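You operate a simulated robot arm through the tools that you are given. There is no shell and no other tool. Be economical: measure what you need, move in short steps, check, and stop when the job is done.

The job below is to be done with a simulated robot arm. You get a single attempt, and the scene is never put back.

TASK
Take the pack marked "bushes" from the top of the short plywood bench and leave it on the work patch of the blue-legged plywood bench. Take the ridged foam pad and put it on the top of the long steel bench. Put the black foam slab on the top of the heater test table. Fetch the blue grease pot and set it on the mouth of the high inner carton. Any order will do. Set down upright: pack, blue grease pot.

The check looks at the end state, three seconds after you hand in, the way a careful person would. Anything else that was tipped, shoved, dropped, spilled or broken makes it a failure.

THE ROBOT
A 7-joint arm with a fingered hand on a trunk, on a base that drives. Base frame: it is fixed to the floor where the robot stands at the start and does not move with it; the origin is under the middle of the robot, x ahead of it, y to its left, z up. Readings come in mm, degrees, newtons and seconds.
With the tool pointing down near the work surface it reaches from about 100 to 620 mm from the robot's upright axis, wherever it stands. Its first joint turns from -166.0 to 166.0 degrees. Places, roughly: black foam slab (8x8x16 cm) [-7600, -1200, 900]; blue grease pot (5x5x8 cm) [-6400, 6600, 500]; dowel pack, grommet pack, nylon bush pack [500, -250, 1000]; mouth of the high inner carton (40x19 cm) [-2660, 5960, 1120]; ridged foam pad (9x6x3 cm) [-7500, -1000, 400]; top of the heater test table [-7100, -3200, 800]; top of the long steel bench [-3500, -3200, 900]; work patch of the blue-legged plywood bench [-1100, -600, 800]. Payload 4 kg.
Tool frame: the origin (TCP) lies between the finger pads and is the grasp point; the fingertips stand 26 mm ahead of it; z points along the fingers, y is the line along which they close. The gripper opens to 148 mm. The gripper's body begins 73 mm behind the TCP. The gripper is a hand of 3 fingers: y runs from the thumb to the fingers, the wrist lies at [0, 0, -239] in the tool frame, and closing takes about 1.5 s.
Orientation is that of the tool frame in the base frame, as [roll, pitch, yaw] about the fixed x, y, z axes, in that order (R = Rz(yaw) Ry(pitch) Rx(roll)). With the fingers straight down and closing along the base's y, the tool's x points along the base's -x, its y along +y and its z along -z.

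THE INTERFACE
- The arm moves only by the tool apply_moves. Its arguments are lists of equal length, an entry for each row: "dp": the shift along the tool's x, y, z in cm, a list of three; "turn": the turn, a rotation vector about the tool's x, y, z in degrees, a list of three; "fingers": the closure in counts, from 0 (fully open) to 255 (shut). In form: {"dp": [[x, y, z], ...], "turn": [[ax, ay, az], ...], "fingers": [fingers, ...]}. A call has 1 to 10 rows; each row is the pose to reach, as a shift and turn from the pose commanded when the call began, along the tool's axes at that moment. Rows are played at 5 a second. More than 50 mm and 8.6 degrees between two rows, or a gripper value outside its range, and nothing of the call is played. Where a pose cannot be reached the arm comes as near as it can. A force on the tool above 40 N (or 10 N above the force at the start of the call, whichever is more), or a blocked arm, ends the call early, and 0.2 s more pass. The fingers move at their own pace (about 72 mm/s each) and stop on an object; they squeeze with about 24 N. The grip force told is the motor's: it shows also when the fingers shut on nothing. Time passes only in rows, and 0.2 s behind the last, so rows that repeat a pose let the fingers close. The reply holds the time, the measured pose of the TCP, the force on the tool along the base axes, the opening and the grip force, in the units named above and with some noise, with the torque about the TCP (base axes, N m) and any sound that the robot's microphone picked up.
- Cameras (640 x 400 px; columns grow to the right, rows downward): "scene" is now at [-56.2, 71.4, 1507.5]; the picture's right is [-1.00, -0.04, -0.00], its down [-0.03, 0.69, -0.72] and it looks along [0.03, -0.72, -0.70] (base axes); focal length 214 px, centre (320, 200). "wrist" rides on the gripper at [68, -39, -90] in the tool frame; the picture's right is [0.50, 0.87, 0.00], its down [-0.66, 0.38, -0.65] and it looks along [-0.57, 0.33, 0.76] (tool axes); focal length 222 px, centre (320, 200). There is no depth. A picture from a camera that has moved, and an enlarged one, comes with that camera's place and axes in the base frame and with its lens.
- camera(camera): a new picture of that camera. It takes no simulated time.
- lift_body(by): slides the trunk up (or, below 0, down) by that many mm; the arm and the scene camera ride with it, the base frame stays. It gives what a move gives, with no picture.
- roll_base(legs): drives the robot by 1 to 6 legs, each [ahead, left, turn to the left] in mm, mm and degrees, along the robot's own axes; the way and the turn of a leg run together, so that a leg with both is an arc; at most 1500 mm and 180 degrees a leg. The arm and the cameras ride along, it lands a little off, and it stops where it bumps. It gives what a move gives.
- grasp_type(shape): the hand has 3 fingers and takes this shape, open, in about a second: jaw (thumb against the fingers, like two jaws); tri (thumb and two fingers); tip (a fingertip pinch); poke (one finger out to press); point (the index stretched); flat (the hand flat); cup (the hand cupped); fist (a fist). The gripper value then closes the fingers along that shape, each until it touches; the sizes above hold for jaw. It gives what a move gives, with no picture.
- aim_head(pan, tilt): turns the head with the scene camera to pan (to the left, within 155 degrees either way) and tilt (down, from -29 to 69), counted from straight ahead of the robot. It gives what a move gives.
- zoom(camera, box): a new picture of the part [left, top, right, bottom] of that camera's present view, enlarged. It takes no simulated time.
- hand_in(): hands the job in; it is judged then, once.

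Go step by step. Nothing tells you exact positions but the pictures and the camera data: compare them with the known pose of the tool, close in by small moves and look again before you grip or let go. The budget is 165 turns and 108 pictures, counting those below and the enlarged ones. Unless the task says otherwise, let go and move clear before handing in.

The tools are called after "Call:" by a JSON object that holds its "method" and its "body". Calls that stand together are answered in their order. apply_moves: Moves the arm, as the interface text tells. Its arguments: {"type":"object","properties":{"dp":{"type":"array","items":{"type":"array","items":{"type":"number"}}},"turn":{"type":"array","items":{"type":"array","items":{"type":"number"}}},"fingers":{"type":"array","items":{"type":"number"}}},"required":["dp","turn","fingers"]} The other tools are called the same way: lift_body (by) slides the trunk up or down; grasp_type (shape) gives the hand a shape; roll_base (legs) drives the base; aim_head (pan, tilt) turns the head that bears the scene camera; camera (camera) takes a picture; zoom (camera, box) takes an enlarged picture of a part of a camera's view; hand_in () hands the job in.

At the start:

```text
time_s: 0.0
position: [141.3, -386.6, 1142.5]
ee_rot: [-180.0, 0.1, 180.0]
force: [-0.8, -0.1, -0.5]
ft_torque: [-0.04, -0.02, 0.01]
grip_width: 148.0
grasp_force: 0.1
shape: jaw
trunk travel left (down, up): [-475.0, 115.0]
robot x, y, heading: [-2.5, -0.4, -0.0]
head pan, tilt: [-87.7, 44.0]
```

scene: 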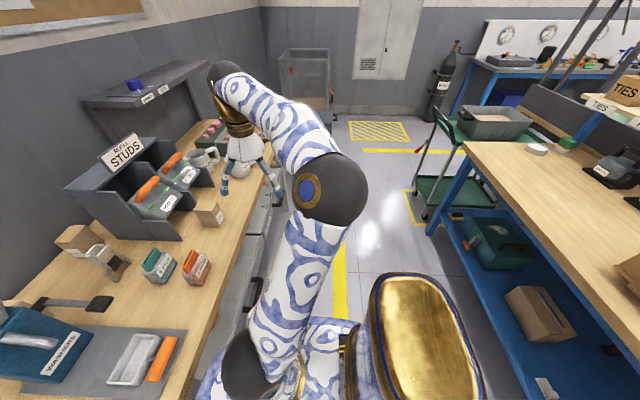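
wrist: 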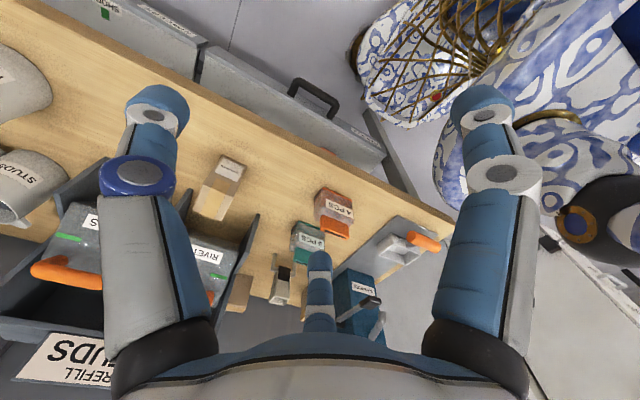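

I see the bench with several small packs to the robot's front-right; I need to read their labels to find "bushes". I'll zoom in.

Call:
{"method": "zoom", "body": {"camera": "scene", "box": [40, 190, 240, 315]}}

Call:
{"method": "zoom", "body": {"camera": "wrist", "box": [180, 140, 400, 320]}}

```text
3.20 times, centred on (140, 252) of scene
camera zoom: at [-56.2, 71.4, 1507.5], right [-1.0, -0.04, 0.0], down [-0.03, 0.69, -0.72], along [0.03, -0.72, -0.7], focal length 686 px, centre (896, 32)
```

zoom: 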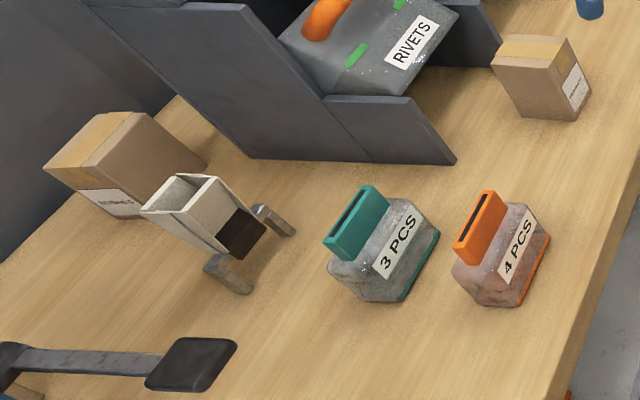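

```text
2.22 times, centred on (290, 230) of wrist
camera zoom: at [73.2, -425.9, 1232.4], right [-0.5, 0.87, 0.0], down [0.66, 0.38, 0.65], along [0.57, 0.33, -0.76], focal length 494 px, centre (387, 133)
```

zoom: 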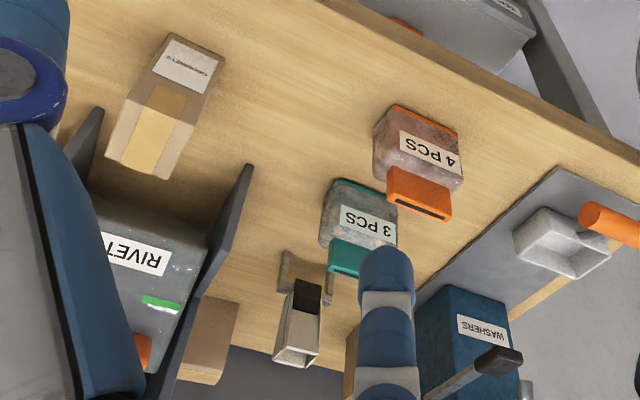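

Cardboard packs: one near the edge, one back-left, maybe more. I'll zoom on their labels.

Call:
{"method": "zoom", "body": {"camera": "scene", "box": [190, 197, 230, 232]}}

Call:
{"method": "zoom", "body": {"camera": "scene", "box": [50, 220, 110, 262]}}

Call:
{"method": "zoom", "body": {"camera": "wrist", "box": [210, 145, 270, 190]}}

```text
11.43 times, centred on (210, 214) of scene
camera zoom: at [-56.2, 71.4, 1507.5], right [-1.0, -0.04, 0.0], down [-0.03, 0.69, -0.72], along [0.03, -0.72, -0.7], focal length 2451 px, centre (1577, 34)
```

zoom: 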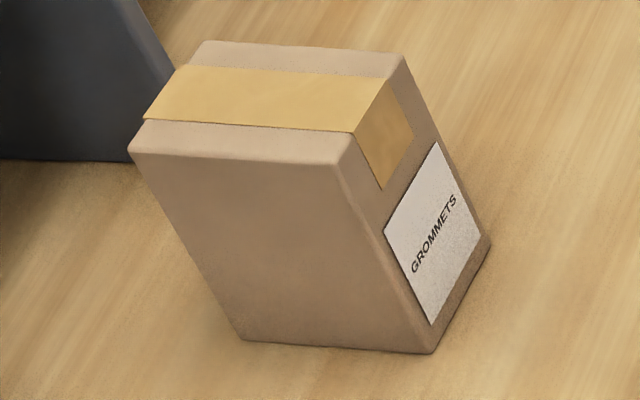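

```text
9.52 times, centred on (80, 241) of scene
camera zoom: at [-56.2, 71.4, 1507.5], right [-1.0, -0.04, 0.0], down [-0.03, 0.69, -0.72], along [0.03, -0.72, -0.7], focal length 2043 px, centre (2606, -190)
```

zoom: 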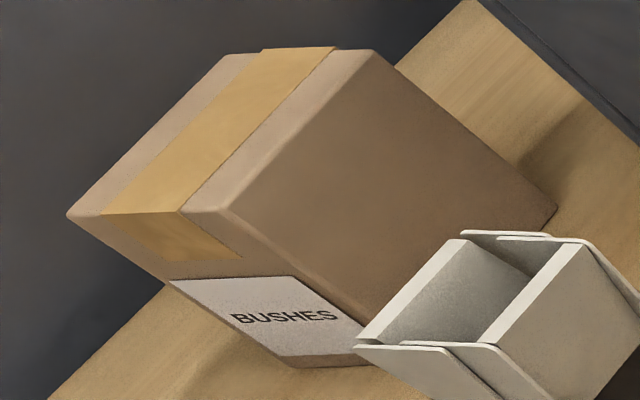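

```text
8.89 times, centred on (240, 168) of wrist
camera zoom: at [73.2, -425.9, 1232.4], right [-0.5, 0.87, 0.0], down [0.66, 0.38, 0.65], along [0.57, 0.33, -0.76], focal length 1974 px, centre (1031, 489)
```

zoom: 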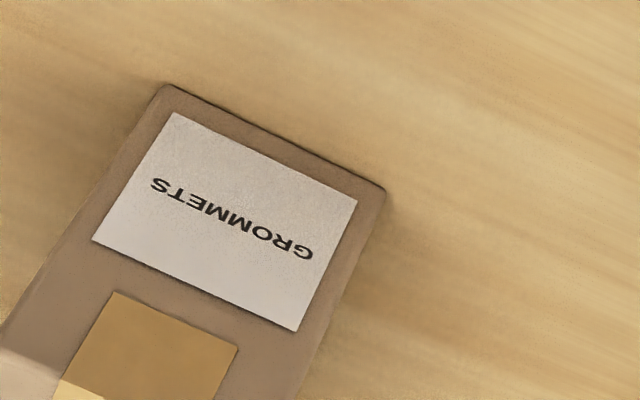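

The "BUSHES" pack is the back-left one, roughly at (767, -321), bench top z≈856. I'll look down ahead to see bench edge and base clearance.

Call:
{"method": "aim_head", "body": {"pan": -20, "tilt": 50}}

Call:
{"method": "camera", "body": {"camera": "scene"}}

```text
time_s: 1.4
position: [141.0, -385.4, 1141.5]
ee_rot: [179.8, 0.0, -180.0]
force: [-0.9, -0.4, -0.1]
ft_torque: [0.0, -0.03, -0.02]
grip_width: 147.5
grasp_force: 0.2
shape: jaw
trunk travel left (down, up): [-475.0, 115.0]
robot x, y, heading: [2.5, -0.9, 0.3]
head pan, tilt: [-20.0, 50.0]
```

```text
100 pictures are left
camera scene: at [12.8, 127.0, 1499.3], right [-0.34, -0.94, 0.0], down [-0.72, 0.26, -0.64], along [0.6, -0.22, -0.77], focal length 214 px, centre (320, 200)
```

scene: 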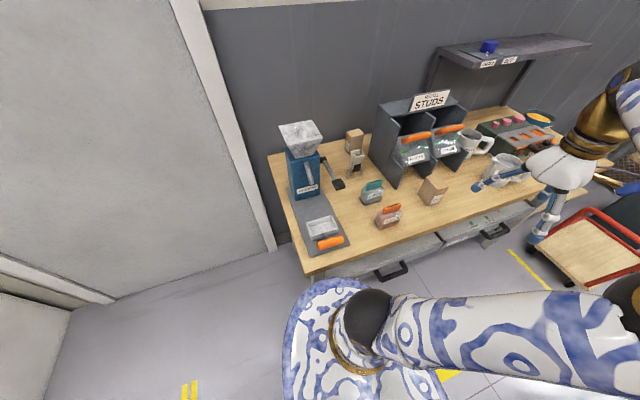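

The pack sits by the tall rack's back corner, so I need to know how close the base can come. Looking down ahead of the base.

Call:
{"method": "aim_head", "body": {"pan": 30, "tilt": 69}}

Call:
{"method": "camera", "body": {"camera": "scene"}}

```text
time_s: 2.6
position: [140.7, -386.5, 1142.2]
ee_rot: [179.9, 0.0, -180.0]
force: [-0.8, -0.1, -0.2]
ft_torque: [0.02, 0.01, 0.04]
grip_width: 147.8
grasp_force: 0.0
shape: jaw
trunk travel left (down, up): [-475.0, 115.0]
robot x, y, heading: [-1.3, 1.6, 0.4]
head pan, tilt: [30.0, 68.8]
```

```text
99 pictures are left
camera scene: at [-11.0, 181.3, 1477.3], right [0.5, -0.87, 0.0], down [-0.81, -0.47, -0.36], along [0.31, 0.18, -0.93], focal length 214 px, centre (320, 200)
```

scene: 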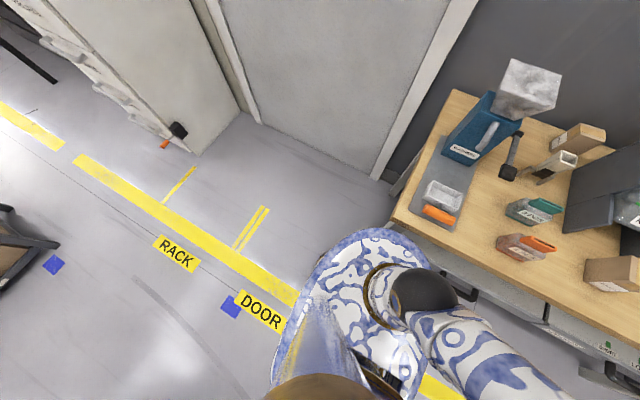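

Robot body is nearly against the bench, so I'll reach with a forward-leaning hand. First shift the robot right to y≈-200.

Call:
{"method": "roll_base", "body": {"legs": [[0, -200, 0]]}}

Call:
{"method": "aim_head", "body": {"pan": -15, "tilt": 40}}

Call:
{"method": "apply_moves", "body": {"dp": [[-4, 3, 0], [-8, 6, 0], [-12, 9, 0], [-16, 12, 0], [-19, 15, 0], [-22, 18, 0], [-25, 21, 0], [-28, 24, 0], [-31, 27, 0], [-34, 29, 0]], "turn": [[0, 0, 0], [0, 0, 0], [0, 0, 0], [0, 0, 0], [0, 0, 0], [0, -5, 0], [0, -10, 0], [0, -15, 0], [0, -20, 0], [0, -25, 0]], "fingers": [0, 0, 0, 0, 0, 0, 0, 0, 0, 0]}}

Call:
{"method": "camera", "body": {"camera": "scene"}}

Call:
{"method": "camera", "body": {"camera": "wrist"}}

```text
time_s: 4.2
position: [142.3, -588.3, 1141.2]
ee_rot: [180.0, 0.0, -179.9]
force: [0.6, -0.3, -0.1]
ft_torque: [0.02, 0.02, -0.03]
grip_width: 148.0
grasp_force: 0.1
shape: jaw
trunk travel left (down, up): [-475.0, 115.0]
robot x, y, heading: [0.7, -201.8, -0.1]
head pan, tilt: [30.0, 68.8]
```

```text
time_s: 5.3
position: [142.5, -588.4, 1142.2]
ee_rot: [-179.9, 0.1, -179.7]
force: [-0.2, 0.6, 0.0]
ft_torque: [-0.02, -0.01, -0.02]
grip_width: 148.0
grasp_force: 0.0
shape: jaw
trunk travel left (down, up): [-475.0, 115.0]
robot x, y, heading: [-0.8, -200.2, 0.2]
head pan, tilt: [-15.0, 40.0]
```

```text
time_s: 7.5
position: [482.9, -297.8, 1143.2]
ee_rot: [-179.9, 25.1, -179.9]
force: [-0.8, 0.2, 0.4]
ft_torque: [-0.02, -0.01, 0.0]
grip_width: 148.0
grasp_force: 0.1
shape: jaw
trunk travel left (down, up): [-475.0, 115.0]
robot x, y, heading: [0.7, -205.4, 0.2]
head pan, tilt: [-15.0, 40.0]
```

```text
98 pictures are left
camera scene: at [22.8, -71.5, 1513.4], right [-0.26, -0.97, 0.0], down [-0.62, 0.16, -0.77], along [0.74, -0.2, -0.64], focal length 214 px, centre (320, 200)
```

scene: 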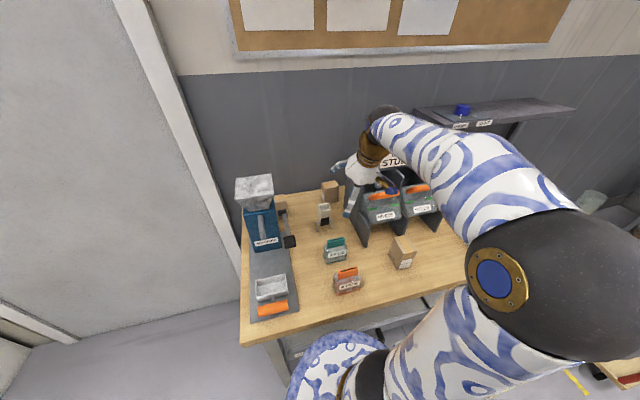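

```text
97 pictures are left
camera wrist: at [382.8, -337.5, 1196.5], right [-0.45, 0.87, -0.21], down [0.32, 0.38, 0.87], along [0.83, 0.33, -0.45], focal length 222 px, centre (320, 200)
```

wrist: 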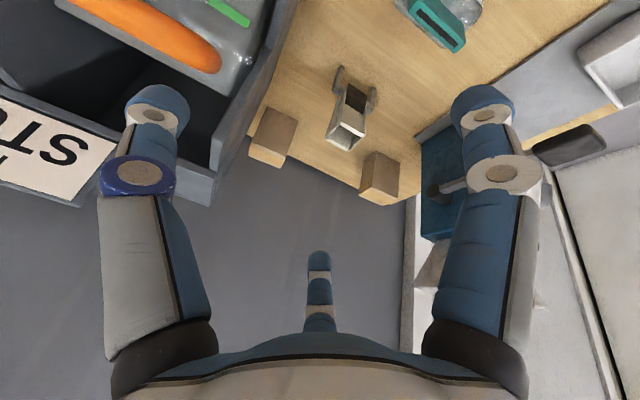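

The pack at the rack's corner (wrist view ~(272,137)) matches my estimate. I'll zoom to refine both label and clearance.

Call:
{"method": "zoom", "body": {"camera": "wrist", "box": [180, 60, 420, 210]}}

Call:
{"method": "zoom", "body": {"camera": "scene", "box": [270, 160, 400, 241]}}

```text
2.67 times, centred on (300, 135) of wrist
camera zoom: at [382.8, -337.5, 1196.5], right [-0.45, 0.87, -0.21], down [0.32, 0.38, 0.87], along [0.83, 0.33, -0.45], focal length 592 px, centre (373, 373)
```

zoom: 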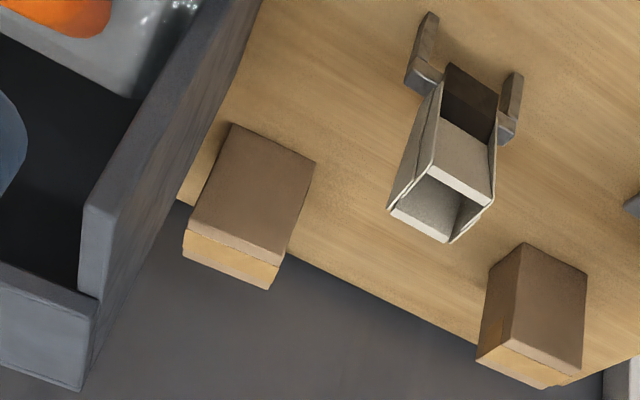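

```text
4.92 times, centred on (335, 200) of scene
camera zoom: at [22.8, -71.5, 1513.4], right [-0.26, -0.97, 0.0], down [-0.62, 0.16, -0.77], along [0.74, -0.2, -0.64], focal length 1056 px, centre (246, 198)
```

zoom: 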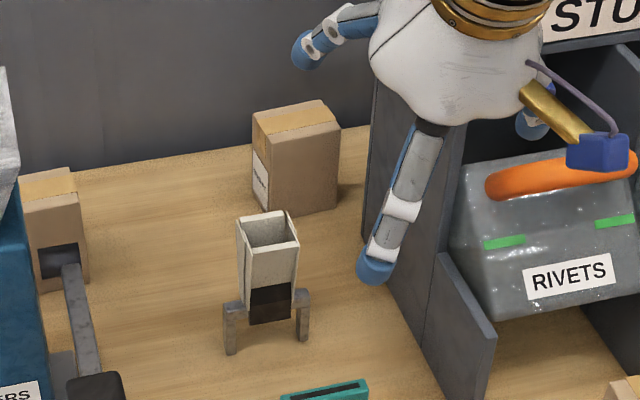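

The pack's label side faces left, confirming BUSHES; pack centre ≈(765,-324), rack's rear edge at x≈702, y≈-368. I'll approach leaning 35°, staying to the left of the rack.

Call:
{"method": "apply_moves", "body": {"dp": [[0, 2.8, 0], [-3.0, 2.8, 2.4], [-6, 2.8, 4.8], [-9, 2.8, 8], [-12, 2.8, 11], [-14, 2.8, 14], [-15.7, 2.8, 17.6], [-15.7, 2.8, 17.6]], "turn": [[0, -2, 0], [0, -4, 0], [0, -6, 0], [0, -8, 0], [0, -10, 0], [0, -10, 0], [0, -10, 0], [0, -10, 0]], "fingers": [0, 0, 0, 0, 0, 0, 0, 0]}}

Call:
{"method": "camera", "body": {"camera": "wrist"}}

Call:
{"method": "camera", "body": {"camera": "scene"}}

```text
time_s: 9.3
position: [699.5, -269.5, 1050.0]
ee_rot: [-180.0, 35.1, -179.8]
force: [-0.6, 0.2, -0.7]
ft_torque: [0.03, -0.01, 0.03]
grip_width: 147.8
grasp_force: 0.1
shape: jaw
trunk travel left (down, up): [-475.0, 115.0]
robot x, y, heading: [0.8, -203.4, 0.0]
head pan, tilt: [-15.0, 40.0]
```

```text
94 pictures are left
camera wrist: at [592.7, -308.0, 1084.2], right [-0.41, 0.86, -0.29], down [0.16, 0.38, 0.91], along [0.9, 0.33, -0.3], focal length 222 px, centre (320, 200)
```

wrist: 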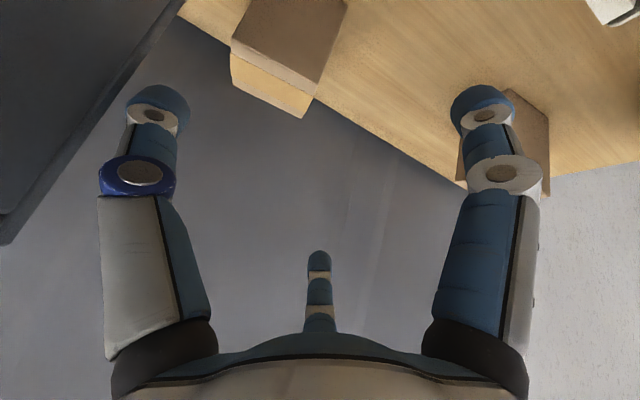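

```text
93 pictures are left
camera scene: at [23.0, -71.7, 1513.4], right [-0.26, -0.97, 0.0], down [-0.62, 0.16, -0.77], along [0.74, -0.2, -0.64], focal length 214 px, centre (320, 200)
```

scene: 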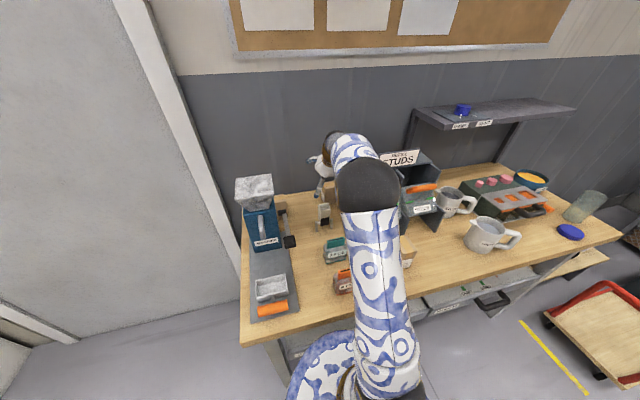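

Pack refined: y from -287 to -356, x≈752–797, top ≈942. I'll move over it and check before descending.

Call:
{"method": "apply_moves", "body": {"dp": [[-1.0, 0, 3.8], [-2.07, 0, 7.57], [-3.05, -1.0, 8.26], [-3.05, -1.85, 8.26], [-3.05, -1.85, 8.26]], "turn": [[0, 0, 0], [0, 0, 0], [0, 0, 0], [0, 0, 0], [0, 0, 0]], "fingers": [0, 0, 0, 0, 0]}}

Call:
{"method": "camera", "body": {"camera": "wrist"}}

Call:
{"method": "zoom", "body": {"camera": "scene", "box": [250, 120, 420, 240]}}

```text
time_s: 10.5
position: [771.2, -286.7, 998.5]
ee_rot: [180.0, 34.9, -179.8]
force: [-0.5, 0.4, 0.6]
ft_torque: [0.0, 0.0, 0.02]
grip_width: 147.7
grasp_force: 0.0
shape: jaw
trunk travel left (down, up): [-475.0, 115.0]
robot x, y, heading: [-1.5, -204.8, 0.1]
head pan, tilt: [-15.0, 40.0]
```

```text
92 pictures are left
camera wrist: at [664.5, -327.7, 1032.7], right [-0.41, 0.86, -0.29], down [0.16, 0.38, 0.91], along [0.9, 0.33, -0.29], focal length 222 px, centre (320, 200)
```

wrist: 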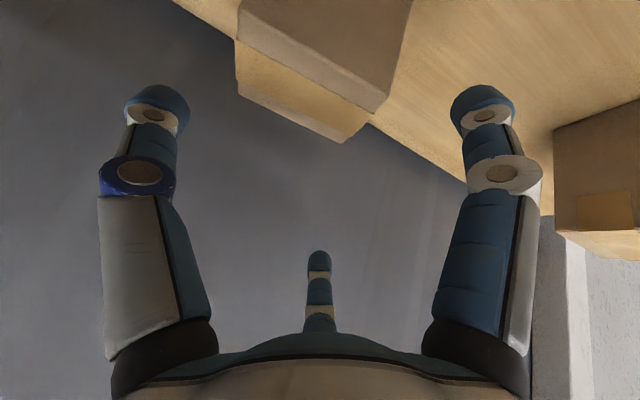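

```text
3.33 times, centred on (335, 180) of scene
camera zoom: at [22.8, -71.8, 1513.4], right [-0.26, -0.97, 0.0], down [-0.62, 0.16, -0.77], along [0.74, -0.2, -0.64], focal length 715 px, centre (270, 267)
```

zoom: 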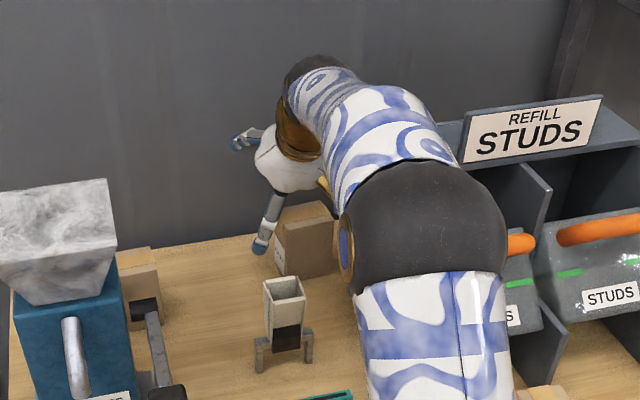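

The hand's two fingers seem splayed around a triangle, so the lower one sits well below the TCP. I'll back off and watch how the fingers close in this shape.

Call:
{"method": "apply_moves", "body": {"dp": [[0, 1, -4], [0, 1.5, -8], [0, 1.5, -8], [0, 1.5, -8], [0, 1.5, -8], [0, 1.5, -8]], "turn": [[0, 0, 0], [0, 0, 0], [0, 0, 0], [0, 0, 0], [0, 0, 0], [0, 0, 0]], "fingers": [0, 0, 130, 130, 130, 130]}}

Call:
{"method": "camera", "body": {"camera": "wrist"}}

```text
time_s: 11.9
position: [724.4, -272.1, 1062.8]
ee_rot: [-179.9, 35.1, -179.8]
force: [0.8, 0.1, 0.6]
ft_torque: [0.01, -0.02, -0.02]
grip_width: 72.8
grasp_force: 0.1
shape: jaw
trunk travel left (down, up): [-475.0, 115.0]
robot x, y, heading: [-1.7, -205.5, 0.4]
head pan, tilt: [-15.0, 40.0]
```

```text
90 pictures are left
camera wrist: at [616.7, -312.6, 1098.6], right [-0.41, 0.86, -0.29], down [0.16, 0.38, 0.91], along [0.9, 0.33, -0.3], focal length 222 px, centre (320, 200)
```

wrist: 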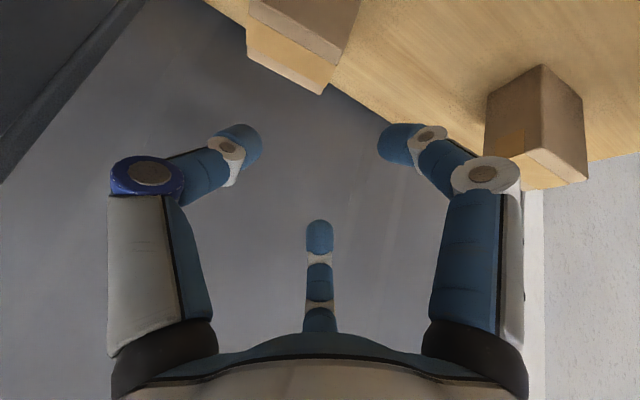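

The three fingers close like a chuck at 120°. I'll command the jaw shape explicitly and see if they line up as two jaws.

Call:
{"method": "grasp_type", "body": {"shape": "jaw"}}

Call:
{"method": "camera", "body": {"camera": "wrist"}}

```text
time_s: 12.8
position: [723.2, -272.0, 1063.6]
ee_rot: [-180.0, 35.0, -179.8]
force: [0.1, 1.1, -0.6]
ft_torque: [-0.01, 0.0, -0.01]
grip_width: 147.8
grasp_force: 0.1
shape: jaw
trunk travel left (down, up): [-475.0, 115.0]
robot x, y, heading: [-1.4, -204.3, -0.0]
head pan, tilt: [-15.0, 40.0]
```

```text
89 pictures are left
camera wrist: at [616.7, -312.6, 1098.6], right [-0.41, 0.86, -0.29], down [0.16, 0.38, 0.91], along [0.9, 0.33, -0.3], focal length 222 px, centre (320, 200)
```

wrist: 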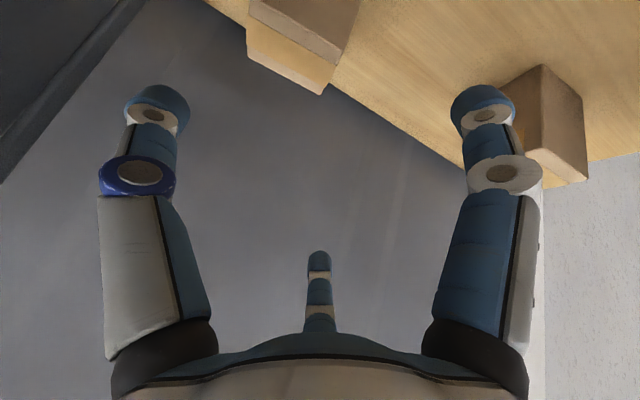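

The hand is a three-finger chuck, so clearances differ; I need to know the base's footprint to choose a stance. I'll look down beside the robot.

Call:
{"method": "aim_head", "body": {"pan": 100, "tilt": 69}}

Call:
{"method": "camera", "body": {"camera": "scene"}}

```text
time_s: 14.7
position: [724.2, -271.8, 1063.1]
ee_rot: [180.0, 35.0, -179.8]
force: [-0.4, 0.3, -0.4]
ft_torque: [0.02, 0.0, -0.01]
grip_width: 147.8
grasp_force: 0.1
shape: jaw
trunk travel left (down, up): [-475.0, 115.0]
robot x, y, heading: [0.1, -206.8, 0.1]
head pan, tilt: [100.0, 68.8]
```

```text
88 pictures are left
camera scene: at [-69.2, 5.1, 1477.3], right [0.98, 0.18, 0.0], down [0.16, -0.92, -0.36], along [-0.06, 0.36, -0.93], focal length 214 px, centre (320, 200)
```

scene: 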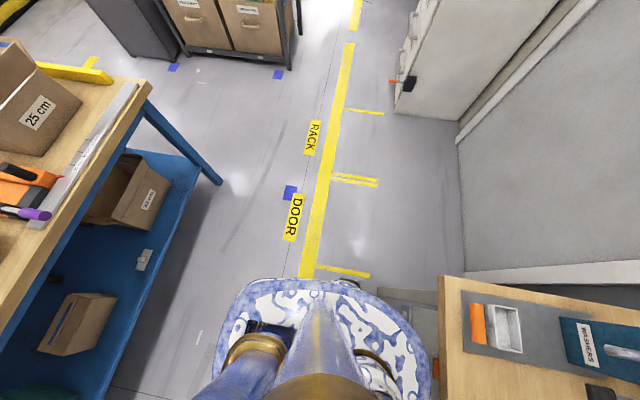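

The visible disc is the shoulder plate above bench height; base size is still unknown. I'll retract the arm and gently test how far forward the base can go.

Call:
{"method": "apply_moves", "body": {"dp": [[3, 0, -3.5], [6, 0, -7], [9, 0, -10], [12, 0, -13], [14, 0, -16], [15, 0, -18]], "turn": [[0, 4, 0], [0, 9, 0], [0, 14, 0], [0, 19, 0], [0, 25, 0], [0, 30, 0]], "fingers": [0, 0, 0, 0, 0, 0]}}

Call:
{"method": "roll_base", "body": {"legs": [[30, 0, 0]]}}

```text
time_s: 16.1
position: [498.8, -272.0, 1124.1]
ee_rot: [-179.9, 4.9, -179.9]
force: [0.6, 0.0, 0.1]
ft_torque: [-0.02, 0.01, 0.0]
grip_width: 147.8
grasp_force: 0.1
shape: jaw
trunk travel left (down, up): [-475.0, 115.0]
robot x, y, heading: [-0.0, -201.1, 0.4]
head pan, tilt: [100.0, 68.8]
```

```text
time_s: 17.0
position: [529.0, -271.3, 1123.0]
ee_rot: [179.9, 4.9, -179.8]
force: [0.4, 1.0, -0.4]
ft_torque: [0.03, 0.0, 0.01]
grip_width: 147.9
grasp_force: 0.1
shape: jaw
trunk travel left (down, up): [-475.0, 115.0]
robot x, y, heading: [30.3, -204.4, 0.1]
head pan, tilt: [100.0, 68.8]
```

No bump yet; I'll continue in small steps.

Call:
{"method": "roll_base", "body": {"legs": [[30, 0, 0]]}}

Call:
{"method": "roll_base", "body": {"legs": [[25, 0, 0]]}}

```text
time_s: 17.8
position: [559.9, -272.1, 1123.8]
ee_rot: [-179.9, 5.1, -179.8]
force: [-0.4, 0.0, 0.4]
ft_torque: [0.02, 0.03, -0.01]
grip_width: 147.9
grasp_force: 0.1
shape: jaw
trunk travel left (down, up): [-475.0, 115.0]
robot x, y, heading: [58.3, -200.6, 0.3]
head pan, tilt: [100.0, 68.8]
```

```text
time_s: 18.8
position: [577.2, -273.5, 1125.7]
ee_rot: [-180.0, 5.1, -180.0]
force: [0.6, -0.6, -0.4]
ft_torque: [-0.02, 0.02, 0.01]
grip_width: 147.8
grasp_force: 0.1
shape: jaw
trunk travel left (down, up): [-475.0, 115.0]
robot x, y, heading: [82.1, -205.6, 0.0]
head pan, tilt: [100.0, 68.8]
stopped in leg 1: the robot was blocked; the commanded pose is now the measured one
```

Base stops at x≈77, which is a useful 75 mm nearer. I'll back off slightly and turn the hand so the thumb faces the robot, so two fingers will straddle the pack's sides.

Call:
{"method": "roll_base", "body": {"legs": [[-6, 0, 0]]}}

Call:
{"method": "apply_moves", "body": {"dp": [[0, 0, 0], [0, 0, 0], [0, 0, 0], [0, 0, 0], [0, 0, 0], [0, 0, 0], [0, 0, 0], [0, 0, 0], [0, 0, 0], [0, 0, 0]], "turn": [[0, 0, 8.5], [0, 0, 17], [0, 0, 25.5], [0, 0, 34], [0, 0, 42.5], [0, 0, 51], [0, 0, 59.5], [0, 0, 68], [0, 0, 76.5], [0, 0, 85]], "fingers": [0, 0, 0, 0, 0, 0, 0, 0, 0, 0]}}

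Call:
{"method": "aim_head", "body": {"pan": -15, "tilt": 40}}

Call:
{"method": "camera", "body": {"camera": "scene"}}

```text
time_s: 19.5
position: [574.5, -271.1, 1123.9]
ee_rot: [179.9, 5.0, 180.0]
force: [0.6, 0.6, 0.2]
ft_torque: [-0.03, 0.02, 0.02]
grip_width: 148.0
grasp_force: 0.0
shape: jaw
trunk travel left (down, up): [-475.0, 115.0]
robot x, y, heading: [75.2, -203.1, -0.1]
head pan, tilt: [100.0, 68.8]
```

```text
time_s: 21.7
position: [575.2, -272.4, 1123.2]
ee_rot: [175.0, 0.5, 94.8]
force: [-0.2, 0.7, 0.4]
ft_torque: [-0.02, 0.01, -0.03]
grip_width: 147.8
grasp_force: 0.0
shape: jaw
trunk travel left (down, up): [-475.0, 115.0]
robot x, y, heading: [76.8, -203.5, -0.2]
head pan, tilt: [100.0, 68.8]
```

```text
time_s: 23.6
position: [574.9, -272.8, 1123.6]
ee_rot: [175.0, 0.6, 95.1]
force: [0.3, 0.0, -0.6]
ft_torque: [-0.01, 0.02, 0.04]
grip_width: 147.9
grasp_force: 0.1
shape: jaw
trunk travel left (down, up): [-475.0, 115.0]
robot x, y, heading: [75.1, -203.2, 0.1]
head pan, tilt: [-15.0, 40.0]
```

```text
87 pictures are left
camera scene: at [99.4, -71.2, 1513.4], right [-0.26, -0.97, 0.0], down [-0.62, 0.17, -0.77], along [0.74, -0.2, -0.64], focal length 214 px, centre (320, 200)
```

scene: 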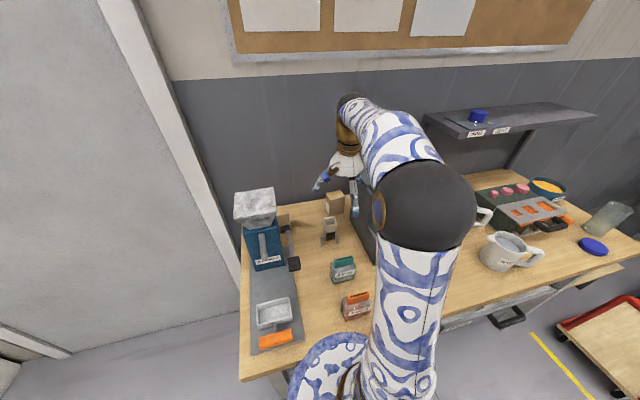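

Hand yaw now nicely matches the pack's slight yaw. I'll extend forward over the clear strip to test reach, leaning a bit.

Call:
{"method": "apply_moves", "body": {"dp": [[0.3, 3, 0.2], [0.0, 7, 0.5], [-0.2, 11, 0.9], [-0.5, 15, 1.3], [-0.5, 15, 1.3]], "turn": [[-2, 0, 0], [-4, 0, 0], [-6, 0, 0], [-8, 0, 0], [-8, 0, 0]], "fingers": [0, 0, 0, 0, 0]}}

Call:
{"method": "camera", "body": {"camera": "wrist"}}

```text
time_s: 24.8
position: [726.6, -264.8, 1122.3]
ee_rot: [167.0, 0.4, 94.9]
force: [0.2, -0.7, 0.1]
ft_torque: [0.01, 0.01, -0.03]
grip_width: 148.0
grasp_force: 0.0
shape: jaw
trunk travel left (down, up): [-475.0, 115.0]
robot x, y, heading: [77.1, -206.1, -0.2]
head pan, tilt: [-15.0, 40.0]
```

```text
86 pictures are left
camera wrist: at [661.7, -202.9, 1202.0], right [0.8, 0.57, 0.19], down [0.28, -0.63, 0.73], along [0.54, -0.53, -0.66], focal length 222 px, centre (320, 200)
```

wrist: 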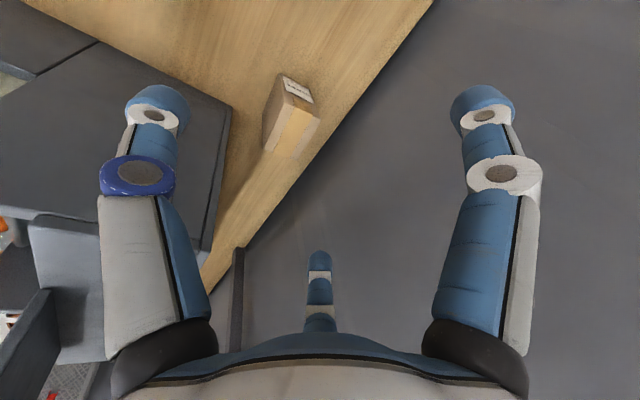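

Reach is fine and the pack is well in view; zooming for exact position.

Call:
{"method": "zoom", "body": {"camera": "wrist", "box": [200, 60, 360, 160]}}

```text
4.00 times, centred on (280, 110) of wrist
camera zoom: at [661.7, -202.9, 1202.0], right [0.8, 0.57, 0.19], down [0.28, -0.63, 0.73], along [0.54, -0.53, -0.66], focal length 888 px, centre (480, 560)
```

zoom: 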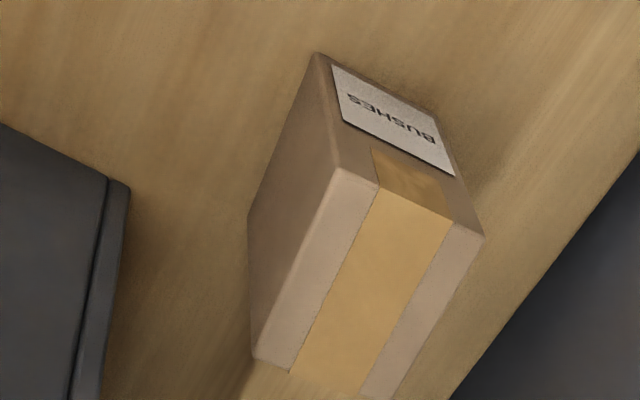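

Pack centre refined to ≈(763,-323), yaw ≈4.5°. Moving above it with slight left offset and 10° lean, then I'll check.

Call:
{"method": "apply_moves", "body": {"dp": [[-0.5, 0, 4], [-1.5, -0.2, 8], [-2.7, -0.4, 12.4], [-4.5, -0.55, 12.4], [-4.5, -0.55, 12.4]], "turn": [[1, 0, 0], [2, 0, 0], [3, 0, 0], [3, 0, 0], [3, 0, 0]], "fingers": [0, 0, 0, 0, 0]}}

Call:
{"method": "camera", "body": {"camera": "wrist"}}

Call:
{"method": "zoom", "body": {"camera": "scene", "box": [280, 80, 460, 240]}}

```text
time_s: 26.0
position: [751.2, -309.2, 1005.0]
ee_rot: [170.0, 0.4, 95.0]
force: [-1.4, -0.4, 0.5]
ft_torque: [0.03, 0.01, 0.01]
grip_width: 147.9
grasp_force: 0.2
shape: jaw
trunk travel left (down, up): [-475.0, 115.0]
robot x, y, heading: [74.0, -199.9, -0.0]
head pan, tilt: [-15.0, 40.0]
```

```text
84 pictures are left
camera wrist: at [691.6, -246.8, 1085.9], right [0.81, 0.57, 0.15], down [0.32, -0.62, 0.71], along [0.5, -0.53, -0.68], focal length 222 px, centre (320, 200)
```

wrist: 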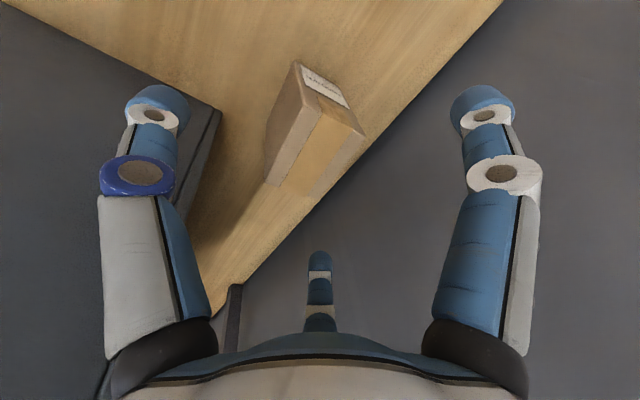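

```text
2.50 times, centred on (370, 160) of scene
camera zoom: at [99.3, -71.4, 1513.4], right [-0.26, -0.97, 0.0], down [-0.62, 0.17, -0.77], along [0.74, -0.2, -0.64], focal length 536 px, centre (195, 300)
```

zoom: 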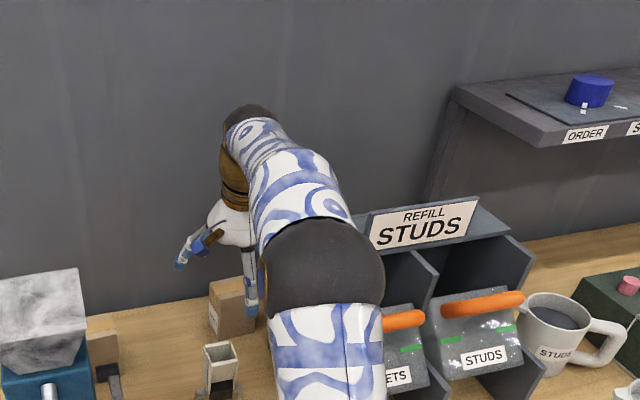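

Aligned: thumb side and finger side straddle the pack. Descending about 95 mm.

Call:
{"method": "apply_moves", "body": {"dp": [[0.1, -0.35, 2.4], [0.1, -0.7, 4.7], [0.15, -1.1, 7.0], [0.18, -1.43, 9.4], [0.18, -1.43, 9.4]], "turn": [[0, 0, 0], [0, 0, 0], [0, 0, 0], [0, 0, 0], [0, 0, 0]], "fingers": [0, 0, 0, 0, 0]}}

Call:
{"method": "camera", "body": {"camera": "wrist"}}

Call:
{"method": "zoom", "body": {"camera": "scene", "box": [280, 80, 460, 240]}}

```text
time_s: 27.2
position: [754.8, -306.6, 908.4]
ee_rot: [169.9, 0.5, 95.0]
force: [0.4, -1.3, 1.8]
ft_torque: [-0.07, -0.02, -0.04]
grip_width: 147.8
grasp_force: 0.1
shape: jaw
trunk travel left (down, up): [-475.0, 115.0]
robot x, y, heading: [77.7, -200.3, 0.1]
head pan, tilt: [-15.0, 40.0]
```

```text
82 pictures are left
camera wrist: at [694.4, -245.0, 988.8], right [0.81, 0.57, 0.15], down [0.31, -0.62, 0.71], along [0.5, -0.53, -0.68], focal length 222 px, centre (320, 200)
```

wrist: 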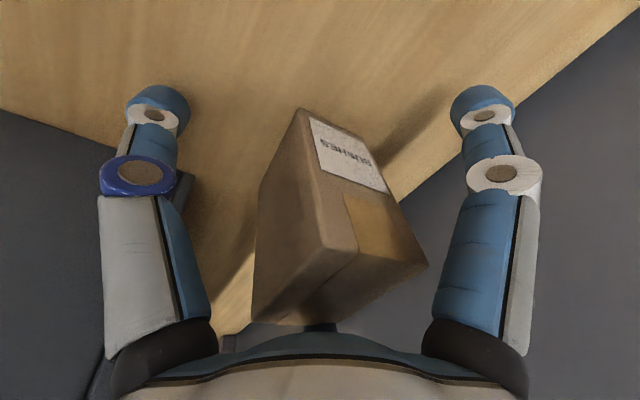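

```text
2.50 times, centred on (370, 160) of scene
camera zoom: at [99.4, -71.4, 1513.5], right [-0.26, -0.97, 0.0], down [-0.62, 0.17, -0.77], along [0.74, -0.2, -0.64], focal length 536 px, centre (195, 300)
```

zoom: 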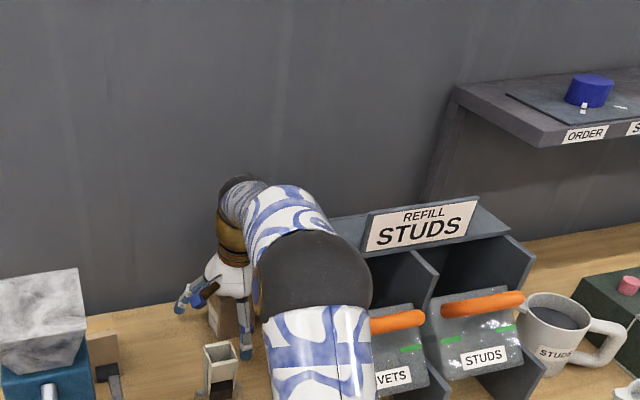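

Pack is inside the fingers with no contact. Closing.

Call:
{"method": "apply_moves", "body": {"dp": [[0, 0, 0], [0, 0, 0], [0, 0, 0], [0, 0, 0], [0, 0, 0], [0, 0, 0], [0, 0, 0], [0, 0, 0], [0, 0, 0], [0, 0, 0]], "turn": [[0, 0, 0], [0, 0, 0], [0, 0, 0], [0, 0, 0], [0, 0, 0], [0, 0, 0], [0, 0, 0], [0, 0, 0], [0, 0, 0], [0, 0, 0]], "fingers": [50, 90, 120, 150, 200, 255, 255, 255, 255, 255]}}

Call:
{"method": "camera", "body": {"camera": "wrist"}}

```text
time_s: 29.4
position: [755.6, -306.7, 907.2]
ee_rot: [170.0, 0.5, 95.0]
force: [-0.8, 0.6, -0.2]
ft_torque: [-0.03, 0.04, -0.01]
grip_width: 63.5
grasp_force: 23.9
shape: jaw
trunk travel left (down, up): [-475.0, 115.0]
robot x, y, heading: [78.0, -202.9, -0.3]
head pan, tilt: [-15.0, 40.0]
```

```text
80 pictures are left
camera wrist: at [694.5, -244.7, 988.7], right [0.81, 0.57, 0.15], down [0.32, -0.62, 0.71], along [0.5, -0.53, -0.68], focal length 222 px, centre (320, 200)
```

wrist: 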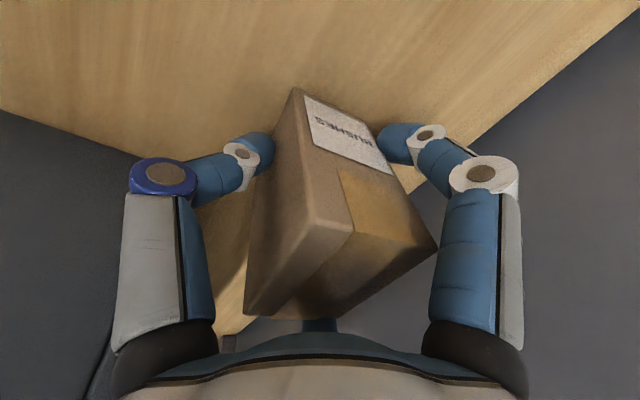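

Grip holds (63.5 mm, 24 N). Lifting straight up.

Call:
{"method": "apply_moves", "body": {"dp": [[0, 0.17, -1], [0, 0.5, -3], [0, 1.0, -6], [0, 1.6, -9], [0, 2.1, -12], [0, 2.6, -15], [0, 3.1, -18], [0, 3.6, -20.5], [0, 3.6, -20.5]], "turn": [[0, 0, 0], [0, 0, 0], [0, 0, 0], [0, 0, 0], [0, 0, 0], [0, 0, 0], [0, 0, 0], [0, 0, 0], [0, 0, 0]], "fingers": [255, 255, 255, 255, 255, 255, 255, 255, 255]}}

Call:
{"method": "camera", "body": {"camera": "wrist"}}

```text
time_s: 31.4
position: [753.0, -305.0, 1114.9]
ee_rot: [170.1, 0.3, 95.1]
force: [-1.1, -0.3, -1.6]
ft_torque: [0.0, 0.0, 0.0]
grip_width: 63.3
grasp_force: 23.9
shape: jaw
trunk travel left (down, up): [-475.0, 115.0]
robot x, y, heading: [76.5, -202.3, -0.1]
head pan, tilt: [-15.0, 40.0]
```

```text
79 pictures are left
camera wrist: at [693.6, -244.0, 1196.5], right [0.81, 0.57, 0.15], down [0.32, -0.62, 0.71], along [0.5, -0.53, -0.68], focal length 222 px, centre (320, 200)
```

wrist: 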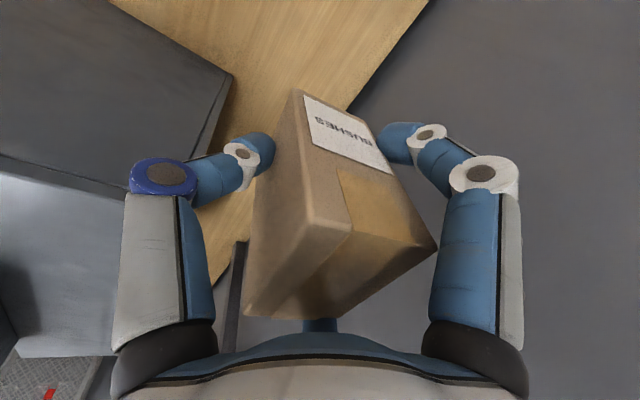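

Pack held securely. Retracting the arm, then looking toward the blue-legged bench behind the robot.

Call:
{"method": "apply_moves", "body": {"dp": [[0.8, -4.1, -1.2], [1.6, -8.2, -2.3], [2.4, -12.3, -3.5], [3.2, -16.4, -4.6], [4, -20.5, -5.8], [4.8, -24.6, -7], [5.6, -28.6, -8.1], [5.6, -28.6, -8.1]], "turn": [[0, 0, 0], [0, 0, 0], [0, 0, 0], [0, 0, 0], [0, 0, 0], [0, 0, 0], [0, 0, 0], [0, 0, 0]], "fingers": [255, 255, 255, 255, 255, 255, 255, 255]}}

Call:
{"method": "roll_base", "body": {"legs": [[-120, 0, 0]]}}

Call:
{"method": "aim_head", "body": {"pan": -150, "tilt": 35}}

Call:
{"method": "camera", "body": {"camera": "scene"}}

Call:
{"method": "aim_head", "body": {"pan": 150, "tilt": 35}}

Call:
{"method": "camera", "body": {"camera": "scene"}}

```text
time_s: 33.2
position: [452.9, -277.7, 1143.6]
ee_rot: [170.0, 0.5, 95.1]
force: [-1.5, 0.5, -2.5]
ft_torque: [0.01, -0.01, -0.01]
grip_width: 62.7
grasp_force: 24.2
shape: jaw
trunk travel left (down, up): [-475.0, 115.0]
robot x, y, heading: [78.2, -201.9, -0.0]
head pan, tilt: [-15.0, 40.0]
```

```text
time_s: 34.5
position: [336.2, -278.8, 1142.3]
ee_rot: [170.0, 0.5, 95.0]
force: [0.5, 0.6, -2.2]
ft_torque: [0.01, -0.01, 0.03]
grip_width: 63.1
grasp_force: 24.1
shape: jaw
trunk travel left (down, up): [-475.0, 115.0]
robot x, y, heading: [-38.3, -202.7, 0.2]
head pan, tilt: [-15.0, 40.0]
```

```text
time_s: 36.6
position: [336.6, -278.2, 1143.1]
ee_rot: [170.0, 0.5, 95.0]
force: [1.1, -0.5, -1.7]
ft_torque: [-0.04, 0.0, 0.01]
grip_width: 63.2
grasp_force: 24.0
shape: jaw
trunk travel left (down, up): [-475.0, 115.0]
robot x, y, heading: [-40.3, -203.3, -0.2]
head pan, tilt: [-150.0, 35.0]
```

```text
78 pictures are left
camera scene: at [-175.7, -93.4, 1521.0], right [-0.5, 0.87, 0.0], down [0.5, 0.29, -0.82], along [-0.71, -0.41, -0.57], focal length 214 px, centre (320, 200)
```

scene: 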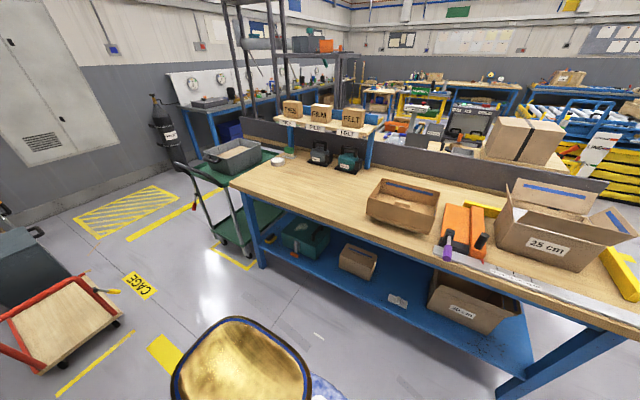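

```text
time_s: 40.7
position: [337.3, -278.9, 1143.4]
ee_rot: [170.0, 0.4, 95.0]
force: [-0.9, 0.3, -1.8]
ft_torque: [-0.05, 0.06, -0.02]
grip_width: 63.0
grasp_force: 24.5
shape: jaw
trunk travel left (down, up): [-475.0, 115.0]
robot x, y, heading: [-44.3, -204.1, 0.0]
head pan, tilt: [150.0, 35.0]
```

```text
77 pictures are left
camera scene: at [-175.7, -5.3, 1521.0], right [0.5, 0.87, 0.0], down [0.5, -0.29, -0.82], along [-0.71, 0.41, -0.57], focal length 214 px, centre (320, 200)
```

scene: 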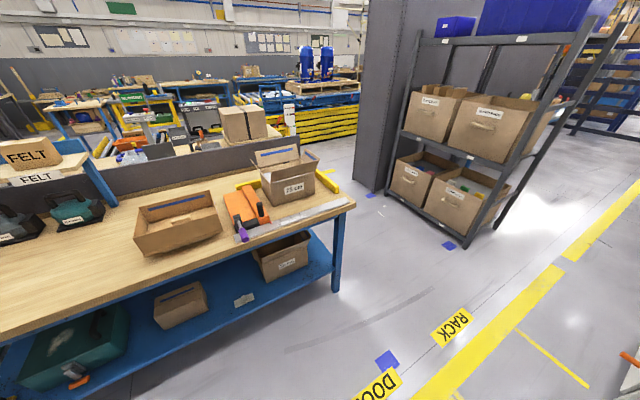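

The blue-legged bench is behind the robot; bare wood work area centred near (-1100,-600). I'll turn around and drive up to it.

Call:
{"method": "roll_base", "body": {"legs": [[0, 0, 180], [500, 400, 0]]}}

Call:
{"method": "aim_head", "body": {"pan": 0, "tilt": 45}}

Call:
{"method": "camera", "body": {"camera": "scene"}}

```text
time_s: 51.6
position: [-924.5, -508.7, 1143.6]
ee_rot: [169.9, 0.5, -86.0]
force: [0.5, -0.1, -1.6]
ft_torque: [0.01, -0.01, -0.02]
grip_width: 62.6
grasp_force: 23.9
shape: jaw
trunk travel left (down, up): [-475.0, 115.0]
robot x, y, heading: [-550.7, -590.2, 179.1]
head pan, tilt: [150.0, 35.0]
```

```text
time_s: 53.9
position: [-923.5, -509.3, 1142.3]
ee_rot: [170.0, 0.5, -86.1]
force: [0.2, 0.8, -1.5]
ft_torque: [0.02, -0.05, -0.01]
grip_width: 62.3
grasp_force: 24.3
shape: jaw
trunk travel left (down, up): [-475.0, 115.0]
robot x, y, heading: [-549.8, -590.4, 178.8]
head pan, tilt: [0.0, 45.0]
```

```text
76 pictures are left
camera scene: at [-572.6, -739.8, 1506.2], right [0.02, 1.0, 0.0], down [0.71, -0.01, -0.71], along [-0.71, 0.01, -0.71], focal length 214 px, centre (320, 200)
```

scene: 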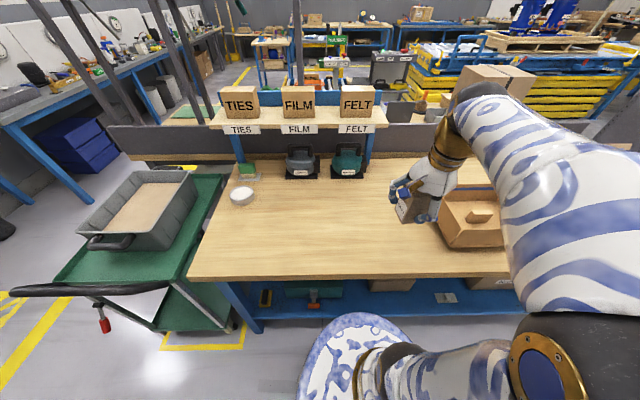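

Bench's bare centre is clear at (-1100,-610). Moving the pack above it.

Call:
{"method": "apply_moves", "body": {"dp": [[1.7, 2.4, 1.5], [3.4, 4.9, 4], [5, 7.3, 7], [6.6, 9.8, 10], [8.3, 12.2, 13], [9.9, 14.6, 16.8], [9.9, 14.6, 16.8]], "turn": [[0, 0, 0], [0, 0, 0], [0, 0, 0], [0, 0, 0], [0, 0, 0], [0, 0, 0], [0, 0, 0]], "fingers": [255, 255, 255, 255, 255, 255, 255]}}

Call:
{"method": "camera", "body": {"camera": "scene"}}

Call:
{"method": "camera", "body": {"camera": "wrist"}}

```text
time_s: 55.5
position: [-1091.4, -618.4, 1004.0]
ee_rot: [170.0, 0.5, -86.1]
force: [-1.1, -0.9, -1.5]
ft_torque: [-0.01, -0.02, 0.03]
grip_width: 62.4
grasp_force: 23.9
shape: jaw
trunk travel left (down, up): [-475.0, 115.0]
robot x, y, heading: [-551.4, -593.8, 179.0]
head pan, tilt: [0.0, 45.0]
```

```text
75 pictures are left
camera scene: at [-572.9, -739.8, 1506.1], right [0.02, 1.0, 0.0], down [0.71, -0.01, -0.71], along [-0.71, 0.01, -0.71], focal length 214 px, centre (320, 200)
```

scene: 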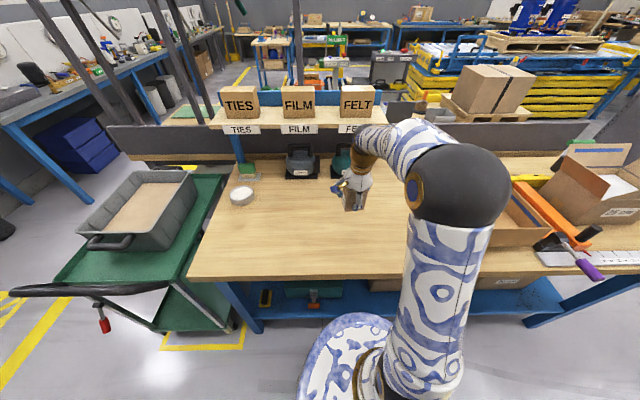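

```text
74 pictures are left
camera wrist: at [-1033.1, -683.6, 1085.4], right [-0.82, -0.56, 0.15], down [-0.3, 0.63, 0.71], along [-0.49, 0.54, -0.68], focal length 222 px, centre (320, 200)
```

wrist: 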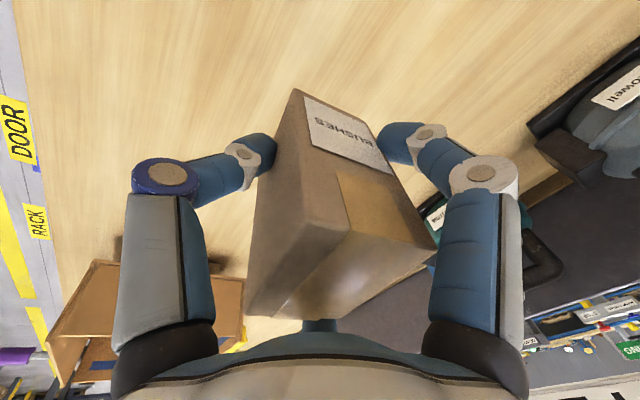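

Clear below. Descending to just above the expected top, then I'll feel for contact.

Call:
{"method": "apply_moves", "body": {"dp": [[0, -0.7, 4], [0, -1.4, 8], [0, -1.9, 11], [0, -2.18, 12.3], [0, -2.18, 12.3]], "turn": [[0, 0, 0], [0, 0, 0], [0, 0, 0], [0, 0, 0], [0, 0, 0]], "fingers": [255, 255, 255, 255, 255]}}

Call:
{"method": "zoom", "body": {"camera": "scene", "box": [300, 150, 420, 250]}}

```text
time_s: 56.4
position: [-1091.5, -617.9, 894.8]
ee_rot: [169.2, 0.5, -86.2]
force: [9.8, 0.5, 26.8]
ft_torque: [-0.01, -0.44, -0.04]
grip_width: 65.2
grasp_force: 24.1
shape: jaw
trunk travel left (down, up): [-475.0, 115.0]
robot x, y, heading: [-547.1, -595.1, 179.0]
head pan, tilt: [0.0, 45.0]
stopped in row 4: the force on the tool passed its limit at 45 N (the readings are from after the stop); the commanded pose is now the measured one
```

```text
4.00 times, centred on (360, 200) of scene
camera zoom: at [-569.5, -739.6, 1506.8], right [0.02, 1.0, 0.0], down [0.71, -0.01, -0.71], along [-0.71, 0.01, -0.71], focal length 858 px, centre (160, 200)
```

zoom: 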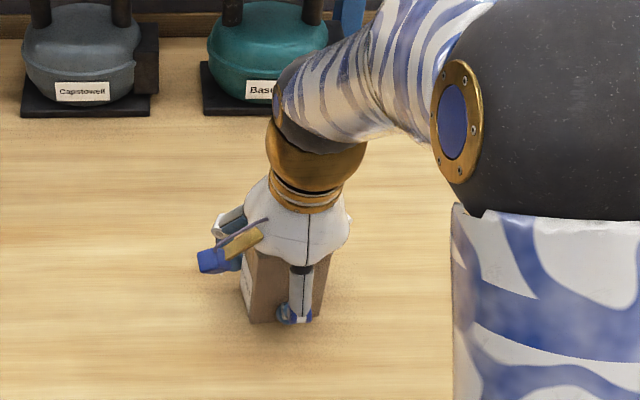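

Contact reached: bench top ≈845. Easing up to unload the grip before releasing.

Call:
{"method": "apply_moves", "body": {"dp": [[0, 0.04, -0.25], [0, 0.07, -0.4], [0, 0.07, -0.4]], "turn": [[0, 0, 0], [0, 0, 0], [0, 0, 0]], "fingers": [255, 255, 255]}}

Call:
{"method": "camera", "body": {"camera": "wrist"}}

```text
time_s: 57.2
position: [-1091.1, -618.4, 894.9]
ee_rot: [169.6, 0.5, -86.2]
force: [5.3, 2.3, 10.9]
ft_torque: [-0.02, -0.34, 0.02]
grip_width: 64.8
grasp_force: 23.9
shape: jaw
trunk travel left (down, up): [-475.0, 115.0]
robot x, y, heading: [-548.4, -588.7, 178.8]
head pan, tilt: [0.0, 45.0]
```

```text
72 pictures are left
camera wrist: at [-1032.5, -682.9, 975.9], right [-0.82, -0.56, 0.15], down [-0.3, 0.63, 0.72], along [-0.5, 0.54, -0.68], focal length 222 px, centre (320, 200)
```

wrist: 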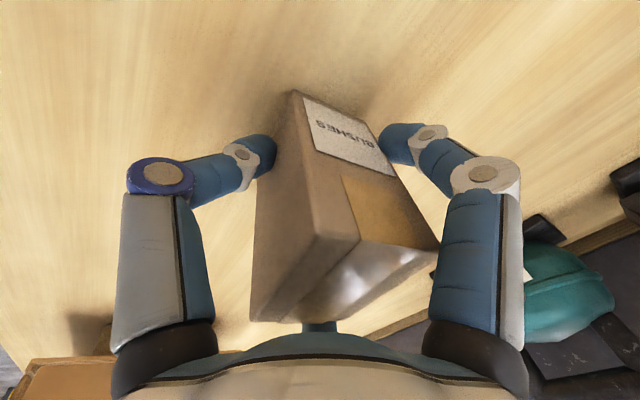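

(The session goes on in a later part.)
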